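You operate a simulated robot arm through the tools that you are given. There is no shell and no other tool. Be economical: measure what you need, move in short steps, check, and stop when the job is done.

You run a simulated robot arm. Do the job below in one go: nothing can be reset, and whatever is moved stays where it is left.

TASK
Add milk to the batter in the red bowl and whisk it smooth.
Fine: 60 to 100 ml from the white jug; milk first; jug and black whisk back on the worktop.

The check looks at the end state, three seconds after you hand in, the way a careful person would. Anything else that was tipped, shoved, dropped, spilled or broken makes it a failure.

THE ROBOT
A 6-joint arm with a two-finger parallel gripper, fixed in place. Base frame: the origin is at the foot of the arm, x ahead of it, y to its left, z up. Readings come in mm, degrees, newtons and seconds.
Its first joint turns from -166.0 to 166.0 degrees. Payload 4.1 kg.
The TCP is the grasp point between the finger pads, 23 mm short of the fingertips. In the tool frame z runs along the fingers and y along their closing line. The gripper opens to 94 mm. The fingers are 38 mm wide and 10 mm thick; the gripper's body (54 by 96 mm) begins 39 mm behind the TCP.
Orientation is told as [roll, pitch, yaw] about the base's x, y, z axes, in that order, counted from this pose: with the fingers straight down and closing along the base's y, the tool's x points along the base's -x, its y along +y and its z along -z.

THE INTERFACE
- The arm moves only by the tool drive_tool. Its argument "commands" is a list that holds one entry, the list of rows, each a list of 7 numbers: the shift along the tool's x, y, z in units of 20 mm (1.0 is 20 mm), then the turn, a rotation vector about the tool's x, y, z in units of 8 degrees (1.0 is 8 degrees), then the gripper command, from -1 (fully open) to 1 (shut), values between in proportion. In form: [[[dx, dy, dz, rx, ry, rz, grip], ...]]. A call has 1 to 10 rows; each row shifts and turns the commanded pose from where the row before left it, along the tool's axes as they then stand. A call with a number of a shift or a turn outside -1 to 1 is refused whole. A row lasts 0.2 s, in which the tool goes at most 50 mm and 8.6 degrees; a call with a longer step from one row to the next is refused whole, and so is a gripper value outside its range. A pose out of reach is approached as far as the arm can. The call stops where the force on the tool passes 40 N (or 10 N more than at its start, if that is more) or the arm is blocked; 0.2 s more then pass. Each finger travels about 45 mm/s and halts on what it meets, pressing with about 26 N; the grip force reading is that of the motor and also rises with nothing between the fingers. The clock runs only during rows and for 0.2 s after the last one: add rows that do not move to give the fingers time. It gives the time, the measured TCP pose, the force on the tool (base axes), the opening and the grip force at its end, in the units of the frame above (readings bear some noise), and new pictures: "pictures" is both (left out), scene, wrist or none.
- Cameras (640 x 400 px; columns grow to the right, rows downward): "scene" is fixed at [41, 639.1, 1719.7]; the picture's right is [-0.94, -0.34, 0.00], its down [-0.31, 0.86, -0.41] and it looks along [0.14, -0.39, -0.91] (base axes); focal length 214 px, centre (320, 200). "wrist" rides on the gripper at [86, 16, -74] in the tool frame; the picture's right is [-0.18, 0.98, 0.00], its down [-0.58, -0.11, -0.81] and it looks along [-0.79, -0.15, 0.59] (tool axes); focal length 243 px, centre (320, 200). There is no depth. A picture from a camera that has moved, and an enlarged one, comes with that camera's place and axes in the base frame and with its lens. The place of the scene camera against the robot may be out by one fixed shift of up to 25 mm in any direction.
- slide_trunk(by): slides the trunk up (or, below 0, down) by that many mm; the arm rides with it, the base frame stays. It gives what a move gives, with no picture.
- zoom(camera, box): a new picture of the part [left, top, right, bottom] of that camera's present view, enlarged. No time passes.
- close_job(): hands the job in; it is judged then, once.

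Work in short steps. Places have to be worked out from the pictures, the camera data and where the tool is seen: move nearer, look again, correct. Check each grasp and each placing, and mend what went wrong. You have 120 turns and 200 pictures in all, those below and enlarged ones among them. Open the gripper and draw the arm clear of the work before you hand the job in, unless the task says otherwise; then end with one line.

The tools are called as name(argument=value, ...) on one line, values as JSON. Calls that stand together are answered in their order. drive_tool: Moves the arm, as the interface text tells. Its arguments: {"type":"object","properties":{"commands":{"type":"array","items":{"type":"array","items":{"type":"array","items":{"type":"number"}}}},"pictures":{"type":"string","enum":["both","scene","wrist","none"]}},"required":["commands"]} The other tools are called the same way: slide_trunk (by) slides the trunk up or down; zoom (camera, box) takes an enlarged picture of a part of a camera's view; close_job () hands the job in.

At the start:

```text
time: 0.0
tcp_pos: [290.8, 200.5, 1360.2]
tool_rot: [0.0, 0.0, 0.0]
ft_force: [-0.5, 0.6, 0.3]
opening: 94.1
gripper_force: 0.1
trunk travel left (down, up): [-500.0, 90.0]
```

scene: 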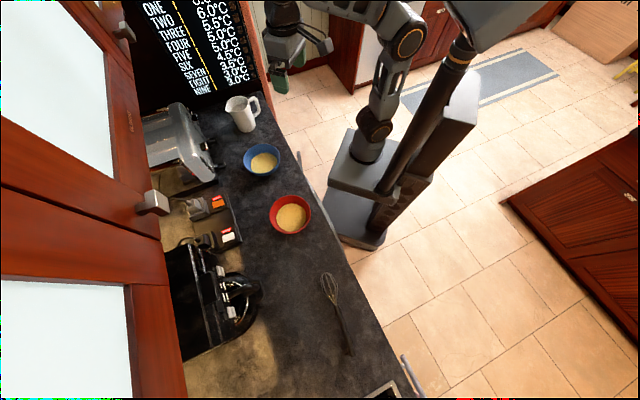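
wrist: 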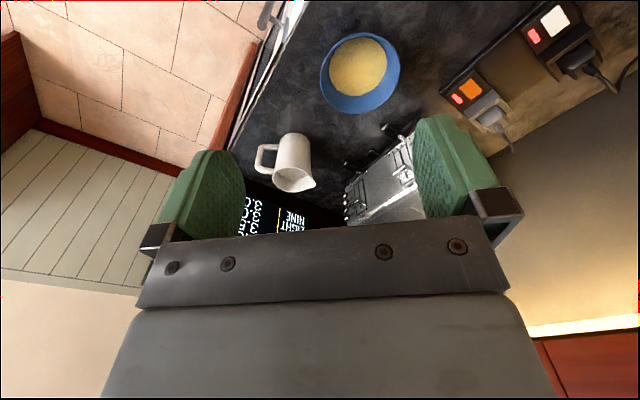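

The first views suggest the worktop may be higher than the stated 750, so I'll zoom in on the jug and bowls before moving.

zoom(camera="scene", box=[200, 80, 360, 240])

zoom(camera="wrist", box=[220, 0, 480, 220])

zoom(camera="scene", box=[160, 240, 420, 400])

```text
2.50 times, centred on (280, 160) of scene
camera zoom: at [41.0, 639.1, 1719.7], right [-0.94, -0.34, 0.0], down [-0.31, 0.86, -0.41], along [0.14, -0.39, -0.91], focal length 536 px, centre (420, 300)
```

zoom: 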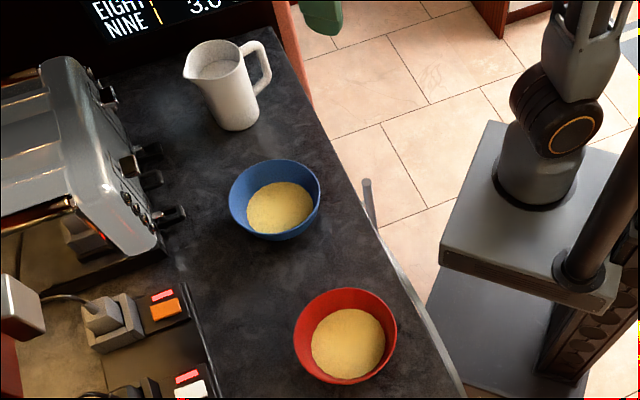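

```text
1.82 times, centred on (350, 110) of wrist
camera zoom: at [203.7, 214.6, 1436.7], right [0.18, 0.98, 0.0], down [0.58, -0.11, 0.81], along [0.79, -0.15, -0.59], focal length 441 px, centre (266, 364)
```

zoom: 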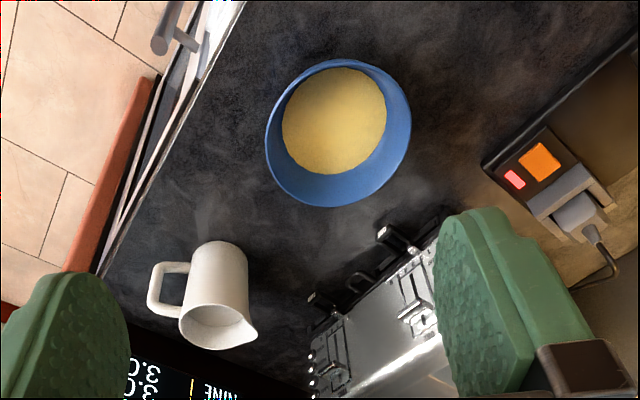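

```text
2.46 times, centred on (290, 320) of scene
camera zoom: at [41.0, 639.1, 1719.7], right [-0.94, -0.34, 0.0], down [-0.31, 0.86, -0.41], along [0.14, -0.39, -0.91], focal length 528 px, centre (394, -95)
```

zoom: 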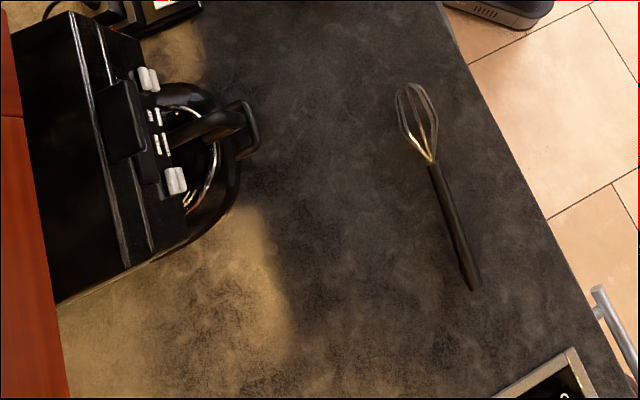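

Triangulating both views puts the worktop near z≈935, with the jug around (600, 76) and its rim near z≈1085. I'll move closer at a safe height to refine this.

drive_tool(commands=[[[-0.9, -0.3, 0, 0, 0, 0, -1], [-0.9, -0.3, 0, 0, 0, 0, -1], [-0.9, -0.3, 0, 0, 0, 0, -1], [-0.9, -0.3, 0, 0, 0, 0, -1], [-0.9, -0.3, 0, 0, 0, 0, -1], [-0.9, -0.3, 0, 0, 0, 0, -1], [-0.9, -0.3, 0, 0, 0, 0, -1], [-0.9, -0.3, 0, 0, 0, 0, -1]]], pictures="both")

```text
time: 1.8
tcp_pos: [434.7, 152.0, 1360.4]
tool_rot: [0.0, -0.1, 0.0]
ft_force: [-0.4, 0.5, 0.0]
opening: 93.8
gripper_force: 0.1
trunk travel left (down, up): [-500.0, 90.0]
camera wrist: at [346.9, 168.3, 1436.4], right [0.18, 0.98, 0.0], down [0.58, -0.11, 0.81], along [0.79, -0.15, -0.59], focal length 243 px, centre (320, 200)
```

scene: 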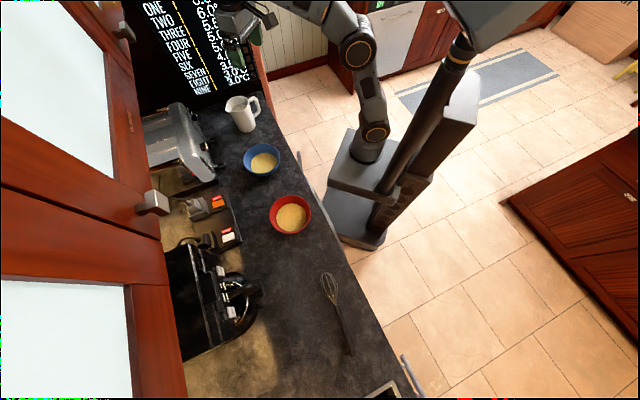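
wrist: 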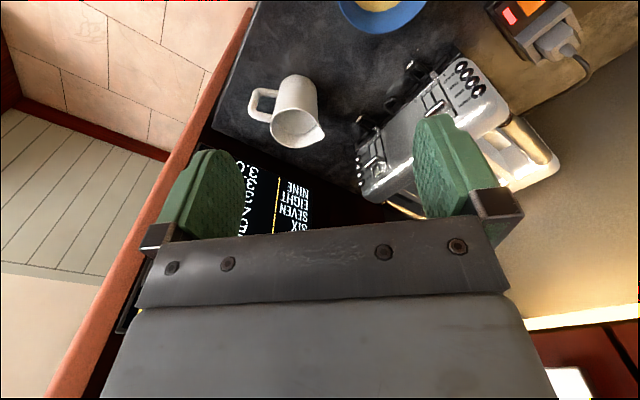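

Wrist-only triangulation puts the jug at about (630, 65), rim near z≈1050 and surface near z≈890. I'll descend on the robot's side of the jug for a better look.

drive_tool(commands=[[[0.2, 0.2, 1, 0, 0, 0, -1], [0.2, 0.2, 1, 0, 0, 0, -1], [0.2, 0.2, 1, 0, 0, 0, -1], [0.2, 0.2, 1, 0, 0, 0, -1], [0.2, 0.2, 1, 0, 0, 0, -1], [0.2, 0.2, 1, 0, 0, 0, -1], [0.2, 0.2, 1, 0, 0, 0, -1]]], pictures="wrist")

```text
time: 3.4
tcp_pos: [407.7, 179.2, 1220.5]
tool_rot: [0.0, 0.0, 0.0]
ft_force: [-0.5, 0.0, 0.8]
opening: 94.2
gripper_force: 0.0
trunk travel left (down, up): [-500.0, 90.0]
camera wrist: at [320.0, 195.3, 1295.9], right [0.18, 0.98, 0.0], down [0.58, -0.11, 0.81], along [0.79, -0.15, -0.59], focal length 243 px, centre (320, 200)
```

wrist: 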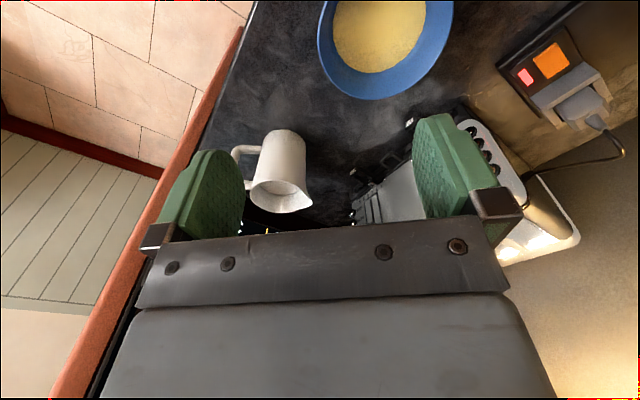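

zoom(camera="wrist", box=[210, 110, 370, 230])

```text
3.33 times, centred on (290, 170) of wrist
camera zoom: at [320.0, 195.3, 1295.9], right [0.18, 0.98, 0.0], down [0.58, -0.11, 0.81], along [0.79, -0.15, -0.59], focal length 809 px, centre (420, 300)
```

zoom: 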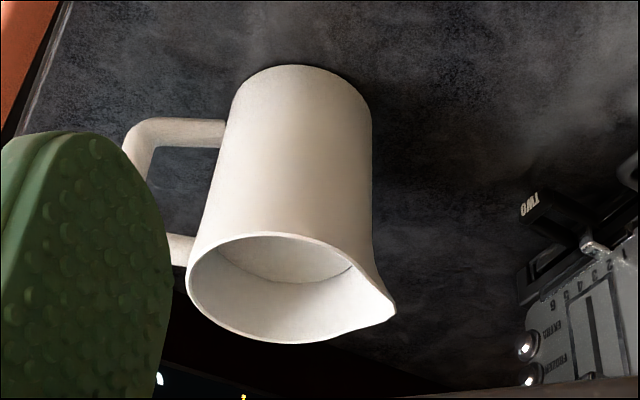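

Three views agree that the jug sits at about (626, 68) with rim z≈1055, worktop z≈900, body about 87 mm wide and handle toward -y. I'll turn the tool so the fingers straddle the body clear of the handle and spout.

drive_tool(commands=[[[0, 0, 0, 0, 0, 1, -1], [0, 0, 0, 0, 0, 1, -1], [0, 0, 0, 0, 0, 1, -1], [0, 0, 0, 0, 0, 1, -1], [0, 0, 0, 0, 0, 1, -1], [0, 0, 0, 0, 0, 1, -1], [0, 0, 0, 0, 0, 1, -1], [0, 0, 0, 0, 0, 1, -1], [0, 0, 0, 0, 0, 1, -1], [0, 0, 0, 0, 0, 1, -1]]], pictures="none")

drive_tool(commands=[[[0, 0, 0, 0, 0, 1, -1], [0, 0, 0, 0, 0, 0.25, -1]]], pictures="wrist")

```text
time: 5.6
tcp_pos: [408.3, 179.2, 1221.3]
tool_rot: [-0.1, 0.1, -80.2]
ft_force: [-0.9, 1.3, -0.5]
opening: 93.9
gripper_force: 0.0
trunk travel left (down, up): [-500.0, 90.0]
```

```text
time: 6.2
tcp_pos: [406.9, 179.8, 1221.3]
tool_rot: [-0.1, -0.1, -90.1]
ft_force: [0.7, 0.1, -0.1]
opening: 94.0
gripper_force: 0.1
trunk travel left (down, up): [-500.0, 90.0]
camera wrist: at [422.6, 264.8, 1296.3], right [0.98, -0.19, 0.0], down [-0.11, -0.58, 0.81], along [-0.15, -0.79, -0.59], focal length 243 px, centre (320, 200)
```

wrist: 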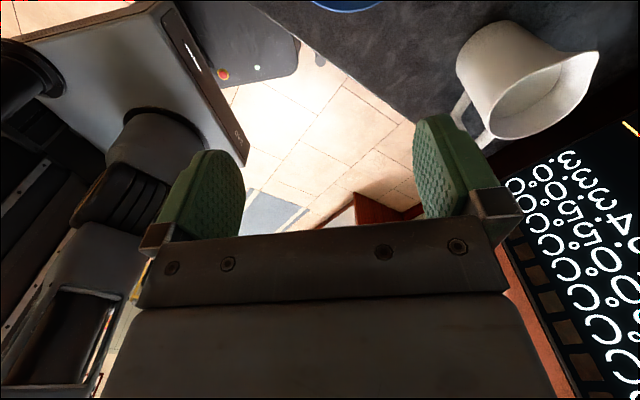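

The yaw is now -90, so the tool's y runs along base +x. I'll move to above the jug at the same height.

drive_tool(commands=[[[-0.5, 1, 0, 0, 0, 0, -1], [-0.5, 1, 0, 0, 0, 0, -1], [-0.5, 1, 0, 0, 0, 0, -1], [-0.5, 1, 0, 0, 0, 0, -1], [-0.5, 1, 0, 0, 0, 0, -1], [-0.5, 1, 0, 0, 0, 0, -1], [-0.5, 1, 0, 0, 0, 0, -1], [-0.5, 1, 0, 0, 0, 0, -1], [-0.5, 1, 0, 0, 0, 0, -1], [-0.5, 1, 0, 0, 0, 0, -1]]], pictures="both")

```text
time: 8.4
tcp_pos: [606.0, 79.0, 1221.2]
tool_rot: [0.0, 0.0, -89.8]
ft_force: [-0.4, 0.6, 0.6]
opening: 94.2
gripper_force: 0.1
trunk travel left (down, up): [-500.0, 90.0]
camera wrist: at [621.6, 164.7, 1296.7], right [0.98, -0.18, 0.0], down [-0.11, -0.58, 0.81], along [-0.15, -0.79, -0.59], focal length 243 px, centre (320, 200)
```

scene: 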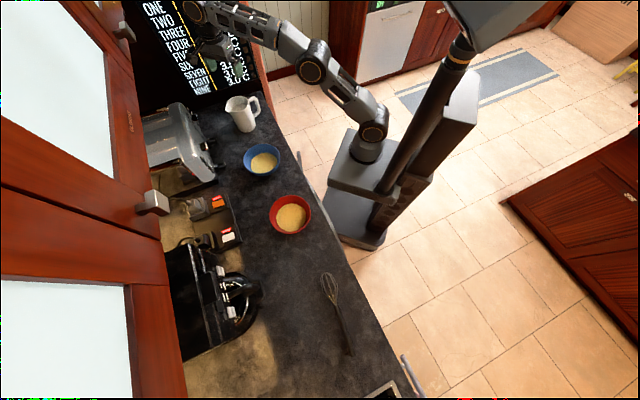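
wrist: 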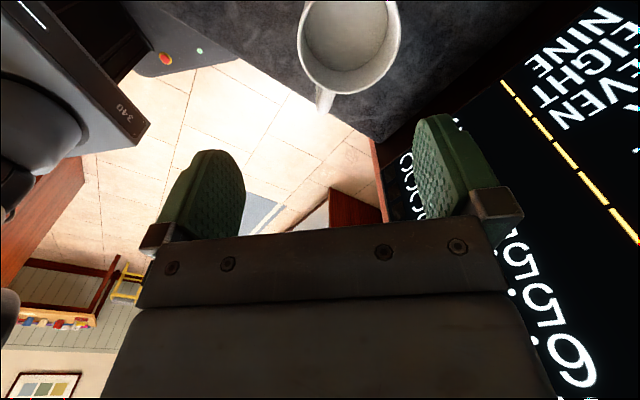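

zoom(camera="wrist", box=[260, 0, 440, 120])

```text
3.33 times, centred on (350, 60) of wrist
camera zoom: at [621.6, 164.7, 1296.7], right [0.98, -0.18, 0.0], down [-0.11, -0.58, 0.81], along [-0.15, -0.79, -0.59], focal length 809 px, centre (220, 667)
```

zoom: 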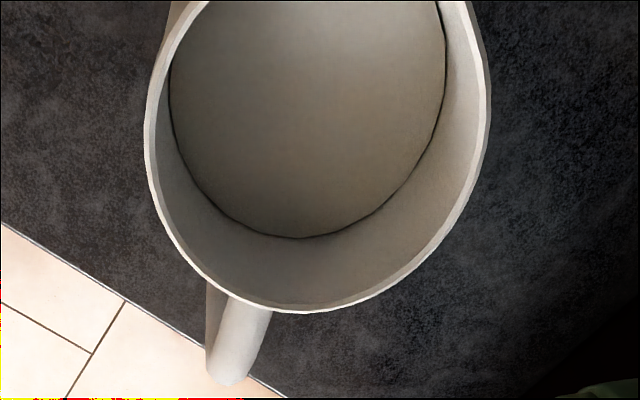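

The rim measures about 93–95 mm, too tight for the gripper over the body, so I'll grip the handle instead. I'll shift toward it to look down on it.

drive_tool(commands=[[[-1, 0, 0, 0, 0, 0, -1], [-1, 0, 0, 0, 0, 0, -1], [-1, 0, 0, 0, 0, 0, -1], [-0.8, 0, 0, 0, 0, 0, -1]]], pictures="wrist")

```text
time: 9.4
tcp_pos: [608.0, 2.0, 1221.1]
tool_rot: [0.0, -0.1, -89.9]
ft_force: [-0.4, -0.4, -0.4]
opening: 93.9
gripper_force: 0.1
trunk travel left (down, up): [-500.0, 90.0]
camera wrist: at [623.7, 88.7, 1296.1], right [0.98, -0.18, 0.0], down [-0.11, -0.58, 0.81], along [-0.15, -0.79, -0.59], focal length 243 px, centre (320, 200)
```

wrist: 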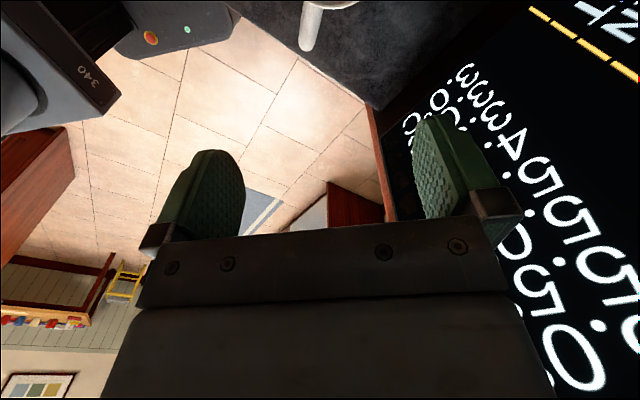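

The handle runs at about -114° from the jug axis, with its end near (592, -6). I'll turn 24° more so the closing line lies across it, and descend to just above it.

drive_tool(commands=[[[0, 0, 0, 0, 0, 1, -1], [0, 0, 0, 0, 0, 1, -1], [0, 0, 0, 0, 0, 1, -1], [0, -0.3, 1, 0, 0, 0, -1], [0, 0, 1, 0, 0, 0, -1], [0, 0, 1, 0, 0, 0, -1], [0, 0, 1, 0, 0, 0, -1], [0, 0, 1, 0, 0, 0, -1]]], pictures="both")

zoom(camera="scene", box=[190, 60, 310, 150])

```text
time: 11.2
tcp_pos: [602.9, 5.3, 1121.3]
tool_rot: [0.0, 0.0, -114.0]
ft_force: [0.1, 0.0, -0.2]
opening: 94.2
gripper_force: 0.1
trunk travel left (down, up): [-500.0, 90.0]
camera wrist: at [652.1, 78.1, 1195.7], right [0.82, -0.57, 0.0], down [-0.34, -0.49, 0.81], along [-0.46, -0.66, -0.59], focal length 243 px, centre (320, 200)
```

scene: 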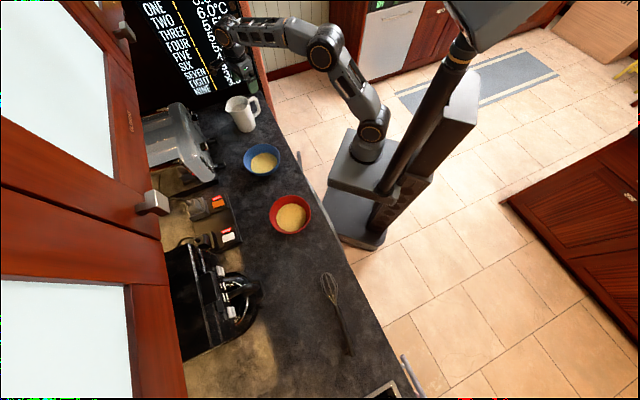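
wrist: 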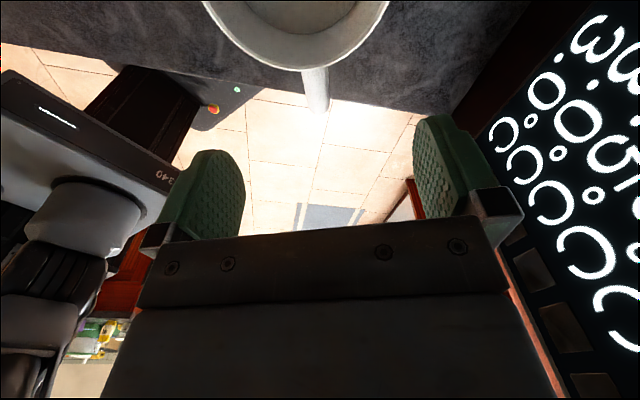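

```text
4.44 times, centred on (250, 105) of scene
camera zoom: at [41.0, 639.1, 1719.7], right [-0.94, -0.34, 0.0], down [-0.31, 0.86, -0.41], along [0.14, -0.39, -0.91], focal length 953 px, centre (631, 622)
```

zoom: 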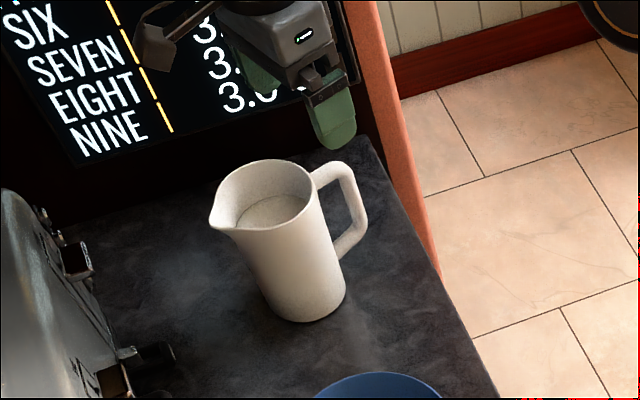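

The handle is centred between the fingers, with its end at about (592, -5). I'll go down with the fingers on either side, keeping the palm just above rim height.

drive_tool(commands=[[[-0.2, 0, 0.8, 0, 0, 0, -1], [0, 0, 0.8, 0, 0, 0, -1], [0, 0, 0.8, 0, 0, 0, -1], [0, 0, 0.8, 0, 0, 0, -1]]], pictures="both")

zoom(camera="scene", box=[190, 60, 310, 150])

```text
time: 12.2
tcp_pos: [598.6, 3.2, 1056.9]
tool_rot: [0.0, 0.0, -113.9]
ft_force: [-0.2, 0.5, 0.5]
opening: 93.9
gripper_force: 0.0
trunk travel left (down, up): [-500.0, 90.0]
camera wrist: at [647.8, 74.3, 1132.2], right [0.82, -0.57, 0.0], down [-0.34, -0.49, 0.81], along [-0.46, -0.66, -0.59], focal length 243 px, centre (320, 200)
```

scene: 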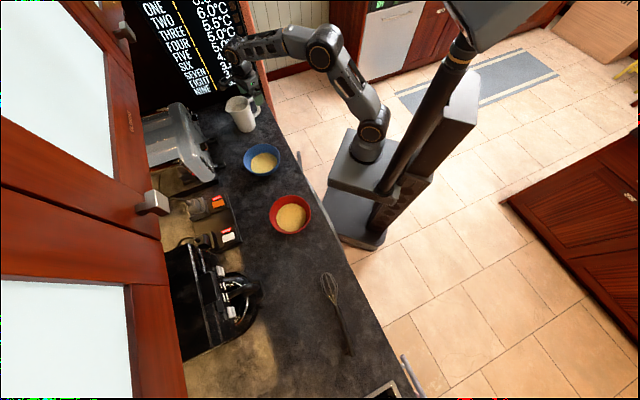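
wrist: 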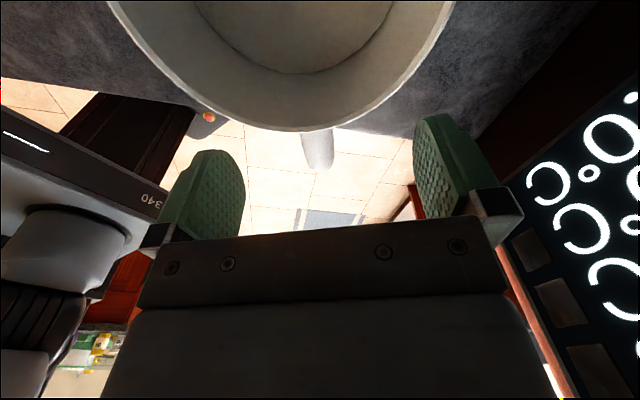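

```text
4.44 times, centred on (250, 105) of scene
camera zoom: at [41.0, 639.1, 1719.7], right [-0.94, -0.34, 0.0], down [-0.31, 0.86, -0.41], along [0.14, -0.39, -0.91], focal length 953 px, centre (631, 622)
```

zoom: 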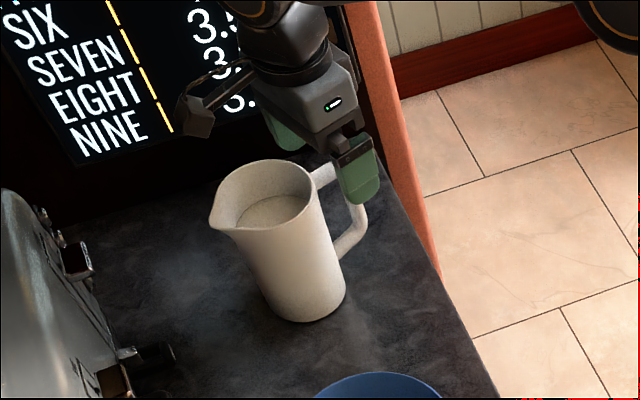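

The handle is still centred and the rim is near z≈1055. I'll lower another 32 mm, which leaves the palm about 8 mm above the rim, then close.

drive_tool(commands=[[[0, 0, 0.8, 0, 0, 0, -1], [0, 0, 0.8, 0, 0, 0, -1], [0, 0, 0, 0, 0, 0, -1]]], pictures="wrist")

zoom(camera="scene", box=[205, 75, 295, 145])

```text
time: 13.0
tcp_pos: [600.4, 3.2, 1024.8]
tool_rot: [0.0, 0.1, -113.9]
ft_force: [-0.4, 0.6, -0.3]
opening: 94.0
gripper_force: 0.0
trunk travel left (down, up): [-500.0, 90.0]
camera wrist: at [648.5, 75.1, 1100.1], right [0.82, -0.57, 0.0], down [-0.34, -0.49, 0.81], along [-0.46, -0.66, -0.59], focal length 243 px, centre (320, 200)
```

wrist: 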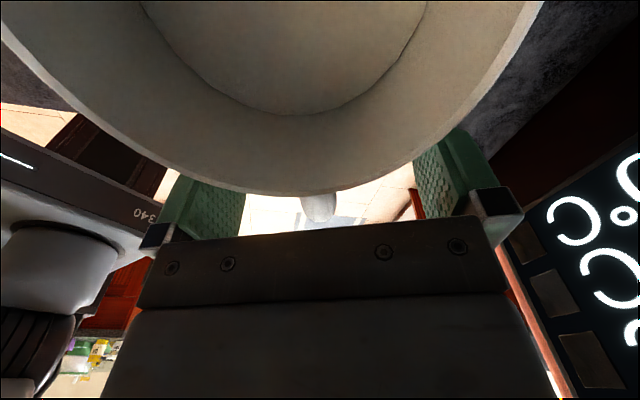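

```text
5.71 times, centred on (250, 110) of scene
camera zoom: at [41.0, 639.1, 1719.7], right [-0.94, -0.34, 0.0], down [-0.31, 0.86, -0.41], along [0.14, -0.39, -0.91], focal length 1226 px, centre (720, 714)
```

zoom: 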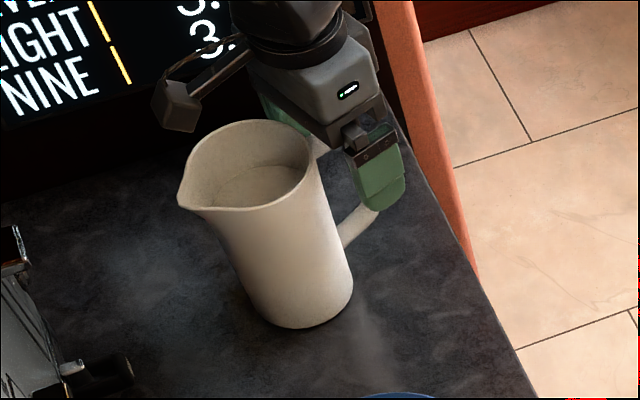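

Force reads near zero and the handle is between the pads. Closing now.

drive_tool(commands=[[[0, 0, 0, 0, 0, 0, 1], [0, 0, 0, 0, 0, 0, 1], [0, 0, 0, 0, 0, 0, 1], [0, 0, 0, 0, 0, 0, 1], [0, 0, 0, 0, 0, 0, 1], [0, 0, 0, 0, 0, 0, 1], [0, 0, 0, 0, 0, 0, 1]]], pictures="both")

zoom(camera="scene", box=[205, 75, 295, 145])

```text
time: 14.6
tcp_pos: [599.4, 3.5, 1025.1]
tool_rot: [0.0, 0.0, -114.0]
ft_force: [2.9, -0.4, 1.7]
opening: 15.7
gripper_force: 26.0
trunk travel left (down, up): [-500.0, 90.0]
camera wrist: at [648.7, 75.0, 1100.3], right [0.82, -0.57, 0.0], down [-0.34, -0.49, 0.81], along [-0.46, -0.66, -0.59], focal length 243 px, centre (320, 200)
```

scene: 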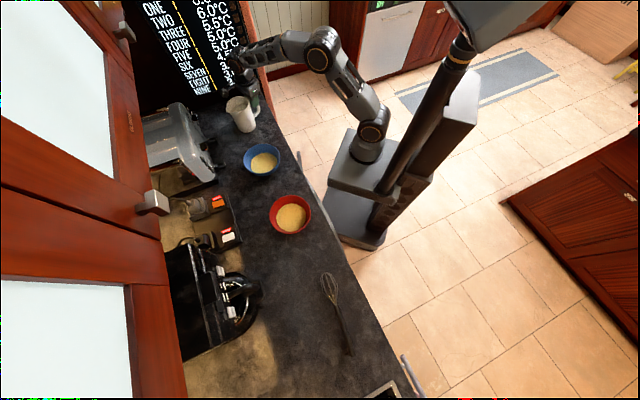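
wrist: 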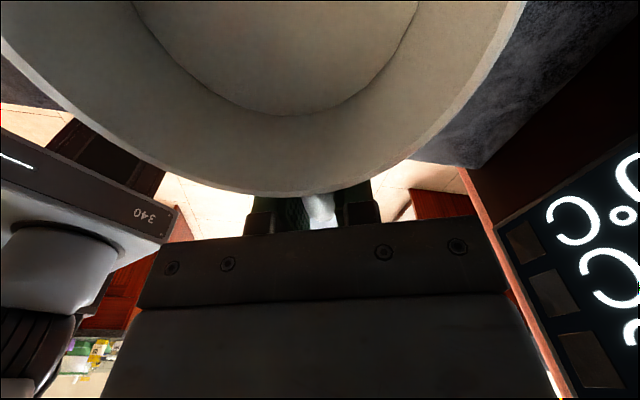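

```text
5.71 times, centred on (250, 110) of scene
camera zoom: at [41.0, 639.1, 1719.7], right [-0.94, -0.34, 0.0], down [-0.31, 0.86, -0.41], along [0.14, -0.39, -0.91], focal length 1226 px, centre (720, 714)
```

zoom: 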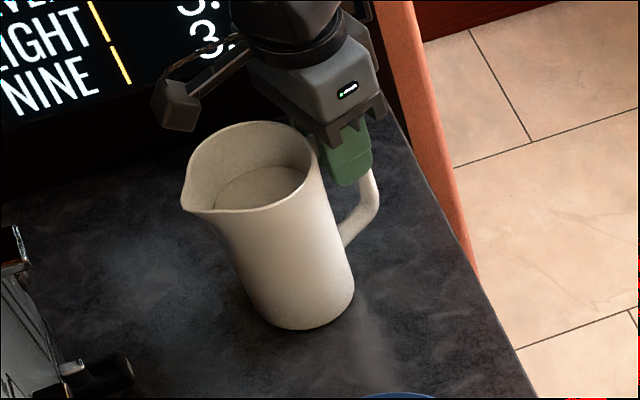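

The handle is gripped at 15.7 mm with 26 N. I'll lift about 10 mm to test for weight and slip.

drive_tool(commands=[[[0, 0, -0.1, 0, 0, 0, 1], [0, 0, -0.2, 0, 0, 0, 1], [0, 0, -0.2, 0, 0, 0, 1], [0, 0, 0, 0, 0, 0, 1], [0, 0, 0, 0, 0, 0, 1]]], pictures="wrist")

zoom(camera="scene", box=[205, 75, 295, 145])

```text
time: 15.8
tcp_pos: [598.8, 1.8, 1034.8]
tool_rot: [0.0, -0.1, -113.9]
ft_force: [-0.1, -0.1, -5.9]
opening: 15.9
gripper_force: 26.0
trunk travel left (down, up): [-500.0, 90.0]
camera wrist: at [649.4, 74.7, 1109.6], right [0.82, -0.57, 0.0], down [-0.33, -0.49, 0.81], along [-0.46, -0.66, -0.59], focal length 243 px, centre (320, 200)
```

wrist: 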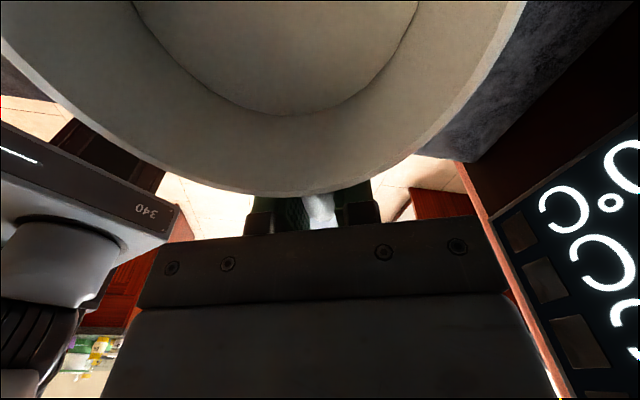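

```text
5.71 times, centred on (250, 110) of scene
camera zoom: at [41.0, 639.1, 1719.7], right [-0.94, -0.34, 0.0], down [-0.31, 0.86, -0.41], along [0.14, -0.39, -0.91], focal length 1226 px, centre (720, 714)
```

zoom: 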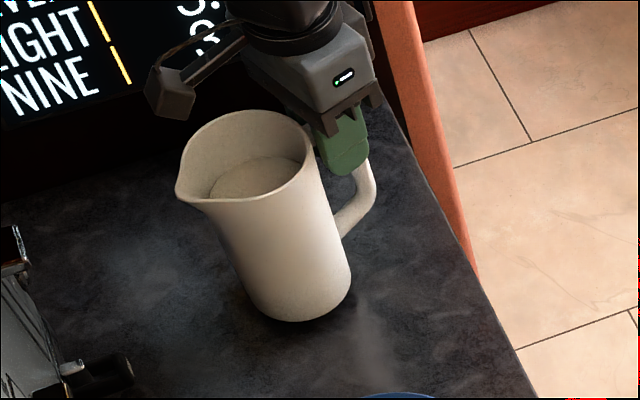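

The jug lifted cleanly with no rotation in the grip and about 5.9 N of weight. I'll raise it well clear of the blue bowl and toaster.

drive_tool(commands=[[[0, 0, -0.4, 0, 0, 0, 1], [0, 0, -0.8, 0, 0, 0, 1], [0, 0, -1, 0, 0, 0, 1], [0, 0, -1, 0, 0, 0, 1], [0, 0, -1, 0, 0, 0, 1], [0, 0, -1, 0, 0, 0, 1], [0, 0, -1, 0, 0, 0, 1], [0, 0, -1, 0, 0, 0, 1], [0, 0, -0.8, 0, 0, 0, 1], [0, 0, -0.4, 0, 0, 0, 1]]], pictures="none")

drive_tool(commands=[[[0, 0, 0, 0, 0, 0, 1], [0, 0, 0, 0, 0, 0, 1], [0, 0, 0, 0, 0, 0, 1]]], pictures="wrist")

```text
time: 18.0
tcp_pos: [601.3, 1.6, 1204.1]
tool_rot: [-0.1, 0.0, -114.0]
ft_force: [0.0, 0.1, -6.0]
opening: 16.0
gripper_force: 25.7
trunk travel left (down, up): [-500.0, 90.0]
```

```text
time: 18.8
tcp_pos: [601.1, 1.6, 1203.4]
tool_rot: [0.0, -0.1, -114.1]
ft_force: [-0.5, 0.7, -5.9]
opening: 16.1
gripper_force: 26.9
trunk travel left (down, up): [-500.0, 90.0]
camera wrist: at [649.9, 73.0, 1279.1], right [0.82, -0.57, 0.0], down [-0.34, -0.49, 0.81], along [-0.46, -0.66, -0.59], focal length 243 px, centre (320, 200)
```

wrist: 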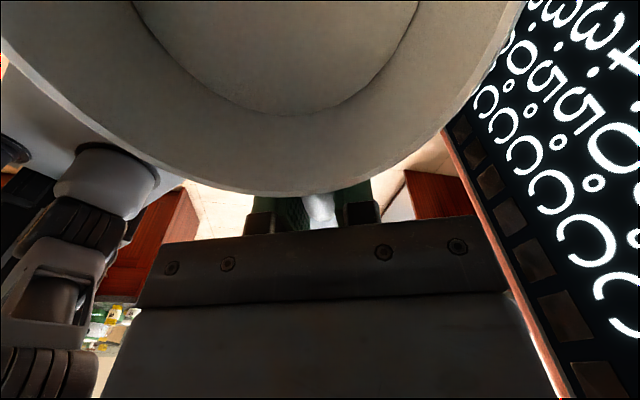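

The weight is steady and the grip firm. I'll swing the spout round toward the robot here, where there's space, before travelling.

drive_tool(commands=[[[0, 0, -0.2, 0, 0, -0.6, 1], [0, 0, -0.2, 0, 0, -0.9, 1], [0, 0, -0.2, 0, 0, -0.9, 1], [0, 0, -0.2, 0, 0, -0.9, 1], [0, 0, -0.2, 0, 0, -0.9, 1], [0, 0, -0.2, 0, 0, -0.9, 1], [0, 0, -0.2, 0, 0, -0.9, 1], [0, 0, -0.2, 0, 0, -0.9, 1], [0, 0, -0.2, 0, 0, -0.9, 1], [0, 0, -0.2, 0, 0, -0.7, 1]]], pictures="scene")

```text
time: 21.0
tcp_pos: [601.7, 4.1, 1242.4]
tool_rot: [-0.1, 0.0, -45.8]
ft_force: [0.2, -0.2, -5.3]
opening: 16.0
gripper_force: 26.4
trunk travel left (down, up): [-500.0, 90.0]
```

scene: 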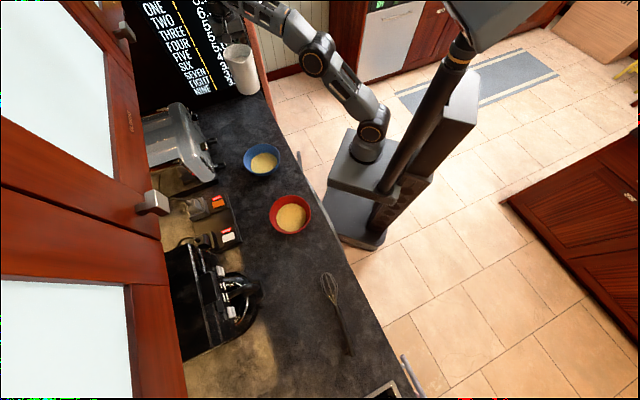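

Clear so far. Next I'll travel toward the red bowl.

drive_tool(commands=[[[0.5, 0.1, 0, 0, 0, 0, 1], [0.95, 0.2, 0, 0, 0, 0, 1], [0.95, 0.2, 0, 0, 0, 0, 1], [0.95, 0.2, 0, 0, 0, 0, 1], [0.95, 0.2, 0, 0, 0, 0, 1], [0.95, 0.2, 0, 0, 0, 0, 1], [0.95, 0.2, 0, 0, 0, 0, 1], [0.95, 0.2, 0, 0, 0, 0, 1], [0.95, 0.2, 0, 0, 0, 0, 1], [0.5, 0.1, 0, 0, 0, 0, 1]]], pictures="none")

drive_tool(commands=[[[0, 0, 0, 0, 0, -0.6, 1], [0, 0, 0, 0, 0, -0.9, 1], [0, 0, 0, 0, 0, -0.9, 1], [0, 0, 0, 0, 0, -0.9, 1], [0, 0, 0, 0, 0, -0.9, 1], [0, 0, 0, 0, 0, -0.9, 1], [0, 0, 0, 0, 0, -0.9, 1], [0, 0, 0, 0, 0, -0.9, 1], [0, 0, 0, 0, 0, -0.9, 1], [0, 0, 0, 0, 0, -0.6, 1]]], pictures="both")

```text
time: 23.2
tcp_pos: [506.2, 152.1, 1244.3]
tool_rot: [0.0, 0.0, -46.0]
ft_force: [-0.6, 0.1, -5.9]
opening: 15.9
gripper_force: 26.1
trunk travel left (down, up): [-500.0, 90.0]
```

```text
time: 25.4
tcp_pos: [507.3, 150.8, 1241.3]
tool_rot: [0.1, 0.0, 21.3]
ft_force: [-0.5, -0.3, -7.0]
opening: 15.7
gripper_force: 26.1
trunk travel left (down, up): [-500.0, 90.0]
camera wrist: at [419.1, 133.5, 1318.3], right [-0.19, 0.98, 0.0], down [0.58, 0.11, 0.81], along [0.79, 0.15, -0.59], focal length 243 px, centre (320, 200)
```

scene: 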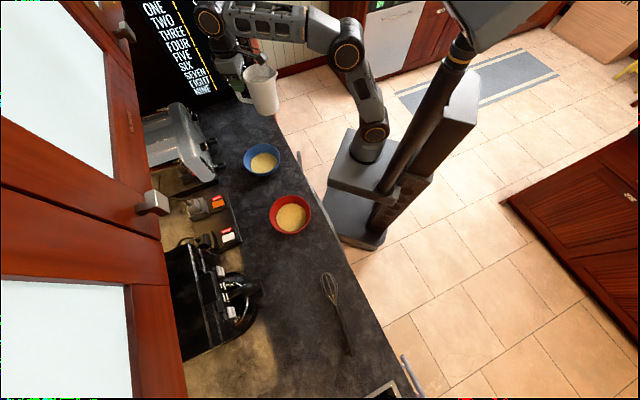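
wrist: 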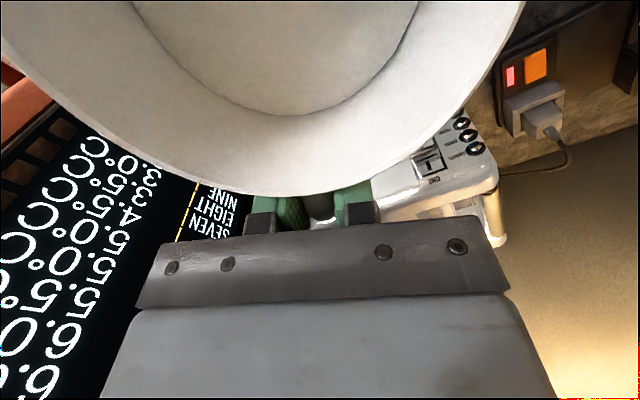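

The spout now points back toward the robot and the jug is level. I'll carry on sideways toward the red bowl.

drive_tool(commands=[[[0.1, 0.5, 0, 0, 0, 0, 1], [0.15, 0.95, 0, 0, 0, 0, 1], [0.15, 0.95, 0, 0, 0, 0, 1], [0.15, 0.95, 0, 0, 0, 0, 1], [0.15, 0.95, 0, 0, 0, 0, 1], [0.15, 0.95, 0, 0, 0, 0, 1], [0.15, 0.95, 0, 0, 0, 0, 1], [0.15, 0.95, 0, 0, 0, 0, 1], [0.15, 0.95, 0, 0, 0, 0, 1], [0.1, 0.5, 0, 0, 0, 0, 1]]], pictures="both")

```text
time: 27.6
tcp_pos: [417.0, 301.8, 1241.6]
tool_rot: [-0.1, 0.0, 21.3]
ft_force: [-0.1, 0.3, -5.6]
opening: 16.0
gripper_force: 26.1
trunk travel left (down, up): [-500.0, 90.0]
camera wrist: at [329.7, 285.1, 1317.5], right [-0.18, 0.98, 0.0], down [0.58, 0.11, 0.81], along [0.79, 0.15, -0.59], focal length 243 px, centre (320, 200)
```

scene: 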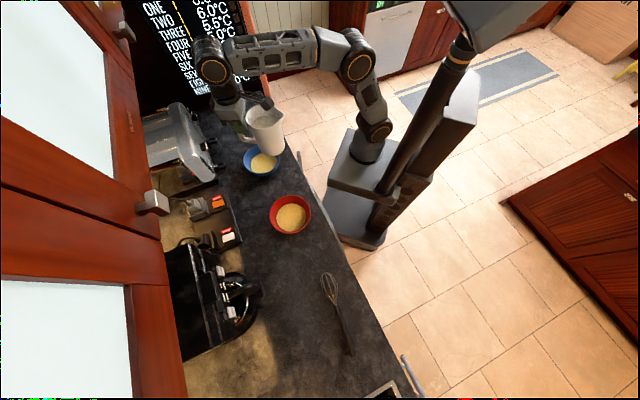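
wrist: 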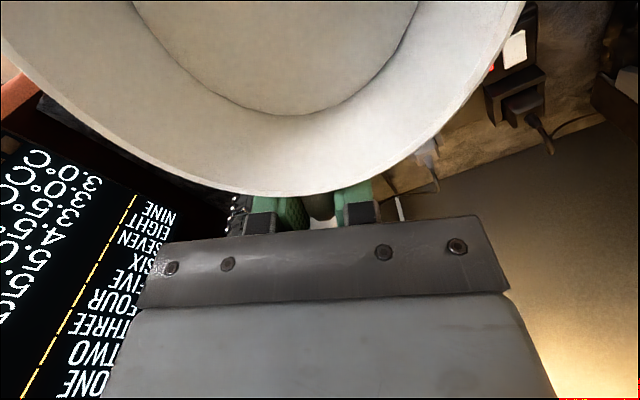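

Nothing is close to the cabinets. Continuing the same way toward the pour position.

drive_tool(commands=[[[0.1, 0.7, 0, 0, 0, 0, 1], [0.15, 1, 0, 0, 0, 0, 1], [0.15, 1, 0, 0, 0, 0, 1], [0.15, 1, 0, 0, 0, 0, 1], [0.15, 1, 0, 0, 0, 0, 1], [0.15, 1, 0, 0, 0, 0, 1], [0.15, 1, 0, 0, 0, 0, 1], [0.15, 1, 0, 0, 0, 0, 1], [0.15, 1, 0, 0, 0, 0, 1], [0.1, 0.7, 0, 0, 0, 0, 1]]], pictures="none")

drive_tool(commands=[[[0, 0, 0, 0, 0, -0.7, 1], [0, 0, 0, 0, 0, -0.9, 1], [0, 0, 0, 0, 0, -0.9, 1], [0, 0, 0, 0, 0, -0.9, 1], [0, 0, 0, 0, 0, -0.7, 1]]], pictures="both")

zoom(camera="scene", box=[180, 80, 380, 280])

```text
time: 29.8
tcp_pos: [322.9, 465.3, 1240.9]
tool_rot: [-0.1, 0.1, 21.3]
ft_force: [0.8, 0.1, -5.5]
opening: 15.8
gripper_force: 25.9
trunk travel left (down, up): [-500.0, 90.0]
```

```text
time: 31.0
tcp_pos: [325.5, 466.0, 1241.9]
tool_rot: [0.0, 0.0, 54.1]
ft_force: [0.2, 0.6, -7.0]
opening: 15.7
gripper_force: 25.9
trunk travel left (down, up): [-500.0, 90.0]
camera wrist: at [259.3, 404.8, 1318.2], right [-0.69, 0.72, 0.0], down [0.43, 0.41, 0.81], along [0.58, 0.56, -0.59], focal length 243 px, centre (320, 200)
```

scene: 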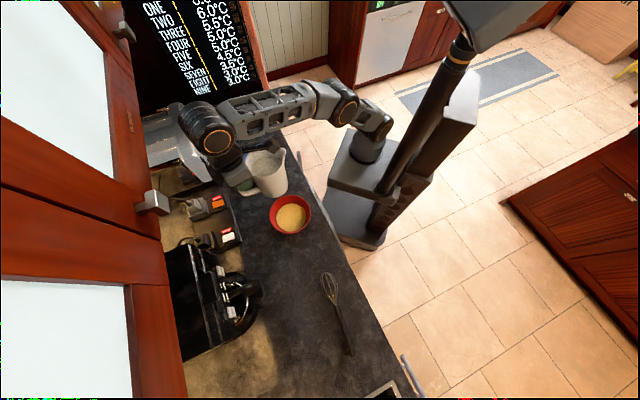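
wrist: 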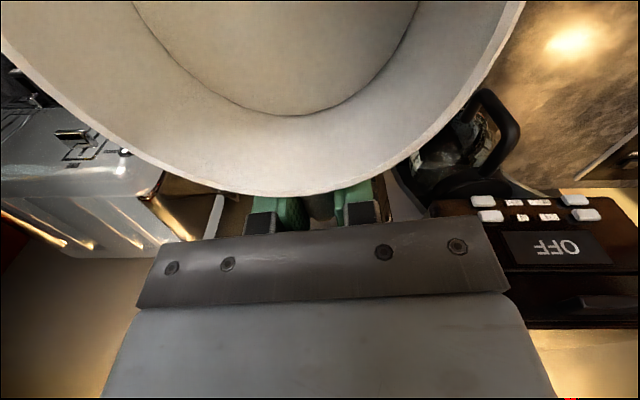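

```text
2.00 times, centred on (280, 180) of scene
camera zoom: at [41.0, 639.1, 1719.7], right [-0.94, -0.34, 0.0], down [-0.31, 0.86, -0.41], along [0.14, -0.39, -0.91], focal length 429 px, centre (400, 240)
```

zoom: 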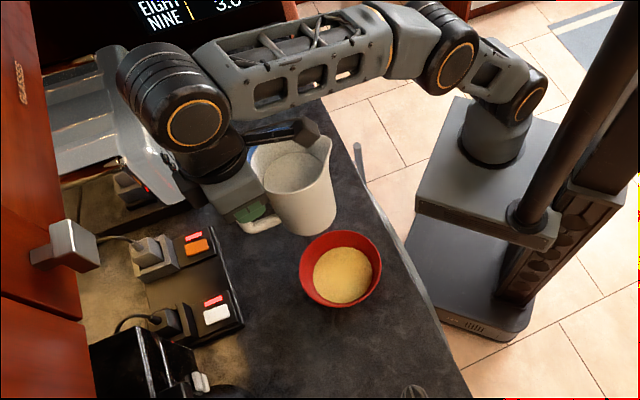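

In the camera-corrected view the red bowl centre is about (248, 418), rim near z≈970. I'll shift so the spout will end over it, then tilt 30°, which is below the pour angle.

drive_tool(commands=[[[-0.32, 0.43, 0.5, 0, 0, 0, 1], [-0.32, 0.43, 0.5, 0, 0, 0, 1], [-0.32, 0.43, 0.5, 0, 0, 0, 1], [-0.32, 0.43, 0.5, 0, 0, 0, 1], [0, 0, 0, 0, -0.5, 0, 1], [0, 0, 0, 0, -0.65, 0, 1], [0, 0, 0, 0, -0.65, 0, 1], [0, 0, 0, 0, -0.65, 0, 1], [0, 0, 0, 0, -0.65, 0, 1], [0, 0, 0, 0, -0.65, 0, 1]]], pictures="both")

zoom(camera="scene", box=[200, 120, 360, 260])

```text
time: 33.2
tcp_pos: [311.1, 507.3, 1204.2]
tool_rot: [0.0, -30.0, 54.1]
ft_force: [0.2, 0.2, -5.8]
opening: 16.1
gripper_force: 25.8
trunk travel left (down, up): [-500.0, 90.0]
camera wrist: at [231.6, 425.4, 1225.6], right [-0.7, 0.71, 0.09], down [0.15, 0.02, 0.99], along [0.7, 0.71, -0.12], focal length 243 px, centre (320, 200)
```

scene: 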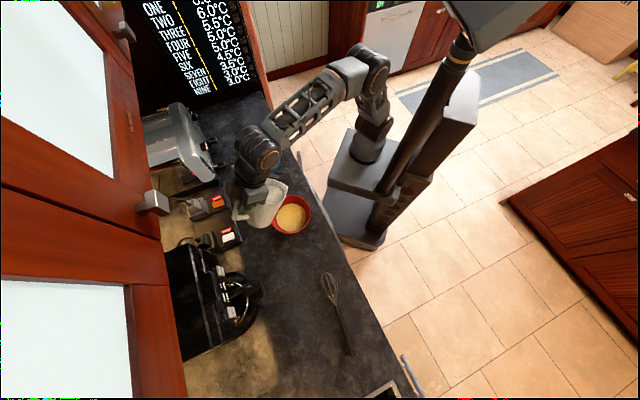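
wrist: 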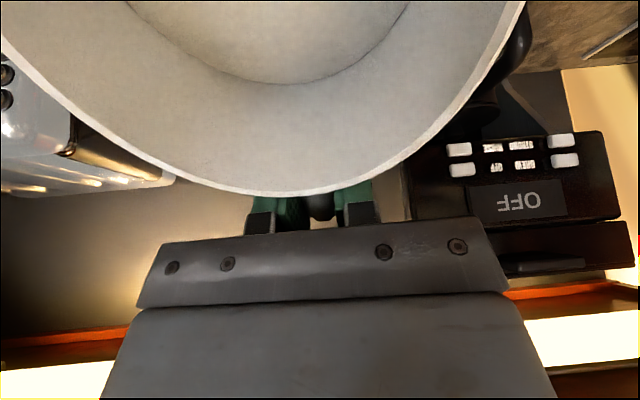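

```text
2.86 times, centred on (280, 190) of scene
camera zoom: at [41.0, 639.1, 1719.7], right [-0.94, -0.34, 0.0], down [-0.31, 0.86, -0.41], along [0.14, -0.39, -0.91], focal length 613 px, centre (434, 229)
```

zoom: 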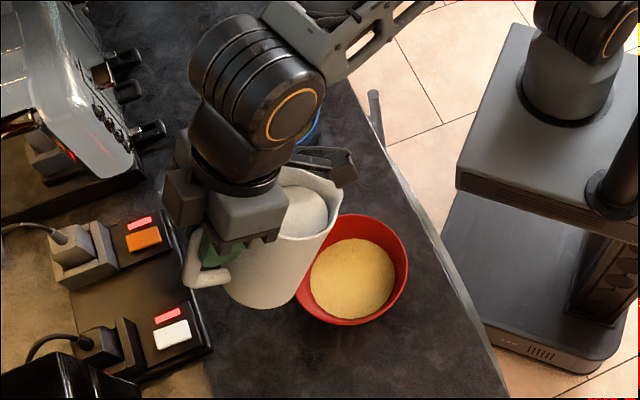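

Spout and bowl line up well in the scene view. I'll descend about 50 mm straight down and increase the tilt to 40°, still short of pouring.

drive_tool(commands=[[[0.41, 0, 0.71, 0, 0, 0, 1], [0.41, 0, 0.71, 0, 0, 0, 1], [0.41, 0, 0.71, 0, 0, 0, 1], [0, 0, 0, 0, -0.4, 0, 1], [0, 0, 0, 0, -0.4, 0, 1], [0, 0, 0, 0, -0.45, 0, 1], [0, 0, 0, 0, 0, 0, 1], [0, 0, 0, 0, 0, 0, 1]]], pictures="both")

zoom(camera="scene", box=[220, 150, 340, 255])

```text
time: 35.0
tcp_pos: [312.7, 506.9, 1153.3]
tool_rot: [0.1, -40.1, 54.1]
ft_force: [0.5, 1.0, -4.8]
opening: 16.3
gripper_force: 26.5
trunk travel left (down, up): [-500.0, 90.0]
camera wrist: at [230.8, 423.2, 1155.7], right [-0.71, 0.69, 0.12], down [0.05, -0.12, 0.99], along [0.7, 0.71, 0.06], focal length 243 px, centre (320, 200)
```

scene: 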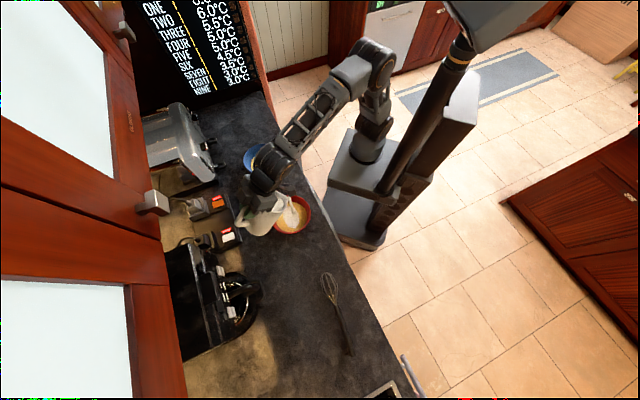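
wrist: 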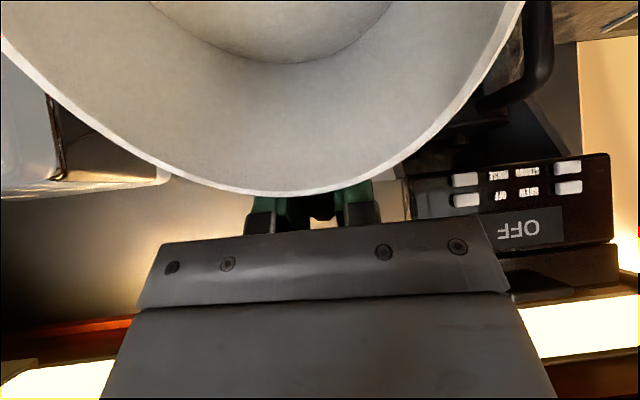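

```text
3.81 times, centred on (280, 202) of scene
camera zoom: at [41.0, 639.1, 1719.7], right [-0.94, -0.34, 0.0], down [-0.31, 0.86, -0.41], along [0.14, -0.39, -0.91], focal length 817 px, centre (472, 190)
```

zoom: 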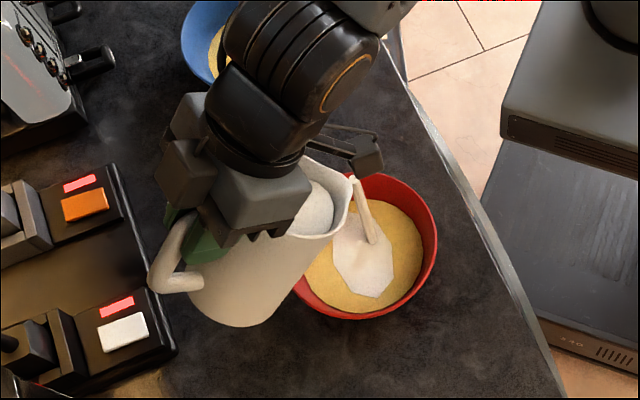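

Milk is already flowing into the bowl at 40°. I'll tip back right away and then weigh.

drive_tool(commands=[[[0, 0, 0, 0, 1, 0, 1], [0, 0, 0, 0, 1, 0, 1], [0, 0, 0, 0, 1, 0, 1], [0, 0, 0, 0, 0, 0, 1]]], pictures="scene")

drive_tool(commands=[[[0, 0, 0, 0, 0, 0, 1]]], pictures="none")

drive_tool(commands=[[[0, 0, 0, 0, 0, 0, 1]]], pictures="none")

drive_tool(commands=[[[0, 0, 0, 0, 0, 0, 1]]], pictures="none")

drive_tool(commands=[[[0, 0, 0, 0, 0, 0, 1]]], pictures="none")

drive_tool(commands=[[[0, 0, 0, 0, 0, 0, 1]]], pictures="none")

zoom(camera="scene", box=[220, 150, 340, 255])

```text
time: 36.0
tcp_pos: [313.8, 506.7, 1152.7]
tool_rot: [-0.1, -16.0, 54.1]
ft_force: [0.8, -0.2, -5.1]
opening: 16.0
gripper_force: 26.3
trunk travel left (down, up): [-500.0, 90.0]
```

scene: 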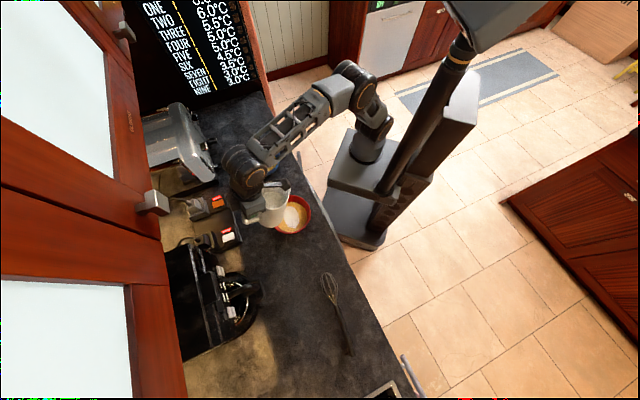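

```text
time: 36.4
tcp_pos: [312.0, 507.5, 1154.0]
tool_rot: [0.0, -15.9, 54.0]
ft_force: [0.1, 0.9, -5.3]
opening: 16.0
gripper_force: 25.2
trunk travel left (down, up): [-500.0, 90.0]
```

```text
time: 36.8
tcp_pos: [312.8, 509.0, 1154.0]
tool_rot: [0.0, -16.0, 54.0]
ft_force: [0.5, 0.4, -6.4]
opening: 15.9
gripper_force: 26.1
trunk travel left (down, up): [-500.0, 90.0]
```

```text
time: 37.2
tcp_pos: [312.6, 506.2, 1154.2]
tool_rot: [0.0, -16.0, 54.0]
ft_force: [0.1, -0.6, -5.5]
opening: 16.2
gripper_force: 25.7
trunk travel left (down, up): [-500.0, 90.0]
```

```text
time: 37.6
tcp_pos: [312.4, 507.0, 1153.9]
tool_rot: [0.0, -16.0, 53.9]
ft_force: [1.1, 0.1, -5.5]
opening: 15.9
gripper_force: 25.9
trunk travel left (down, up): [-500.0, 90.0]
```

```text
time: 38.0
tcp_pos: [311.7, 507.0, 1153.2]
tool_rot: [0.0, -16.0, 54.0]
ft_force: [0.4, -0.5, -5.6]
opening: 15.7
gripper_force: 26.2
trunk travel left (down, up): [-500.0, 90.0]
```

```text
3.81 times, centred on (280, 202) of scene
camera zoom: at [41.0, 639.1, 1719.7], right [-0.94, -0.34, 0.0], down [-0.31, 0.86, -0.41], along [0.14, -0.39, -0.91], focal length 817 px, centre (472, 190)
```

zoom: 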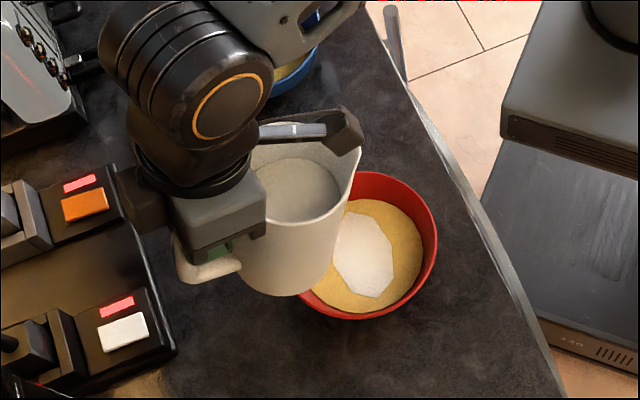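

The stream landed well inside the bowl. Force noise is too coarse for volume, so I'll level the jug and compare the milk line in the wrist view with the earlier one at row ≈115.

drive_tool(commands=[[[0, 0, 0, 0, 1, 0, 1], [0, 0, 0, 0, 1, 0, 1], [0, 0, 0, 0, 0, 0, 1], [0, 0, 0, 0, 0, 0, 1], [0, 0, 0, 0, 0, 0, 1]]], pictures="wrist")

zoom(camera="wrist", box=[200, 60, 400, 200])

```text
time: 39.2
tcp_pos: [312.0, 507.1, 1154.1]
tool_rot: [0.0, 0.1, 54.0]
ft_force: [0.3, 0.7, -5.5]
opening: 15.8
gripper_force: 25.7
trunk travel left (down, up): [-500.0, 90.0]
camera wrist: at [247.0, 446.1, 1229.6], right [-0.69, 0.73, 0.0], down [0.43, 0.41, 0.81], along [0.59, 0.55, -0.59], focal length 243 px, centre (320, 200)
```

wrist: 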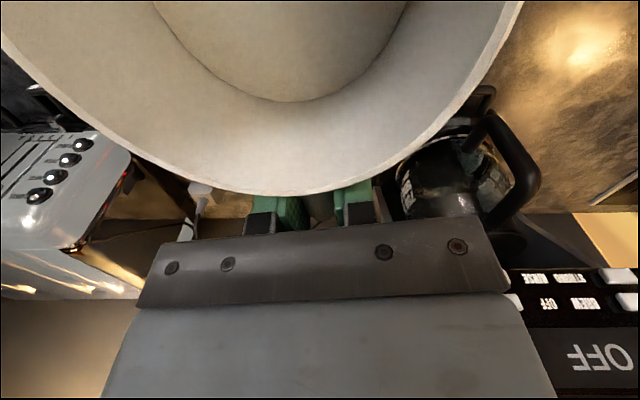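

```text
2.86 times, centred on (300, 130) of wrist
camera zoom: at [247.0, 446.1, 1229.6], right [-0.69, 0.73, 0.0], down [0.43, 0.41, 0.81], along [0.59, 0.55, -0.59], focal length 693 px, centre (377, 400)
```

zoom: 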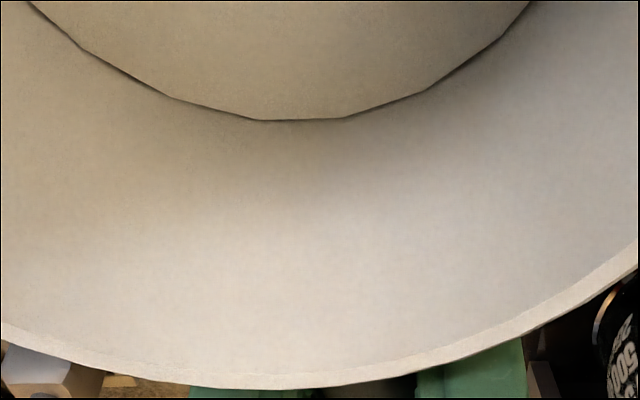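

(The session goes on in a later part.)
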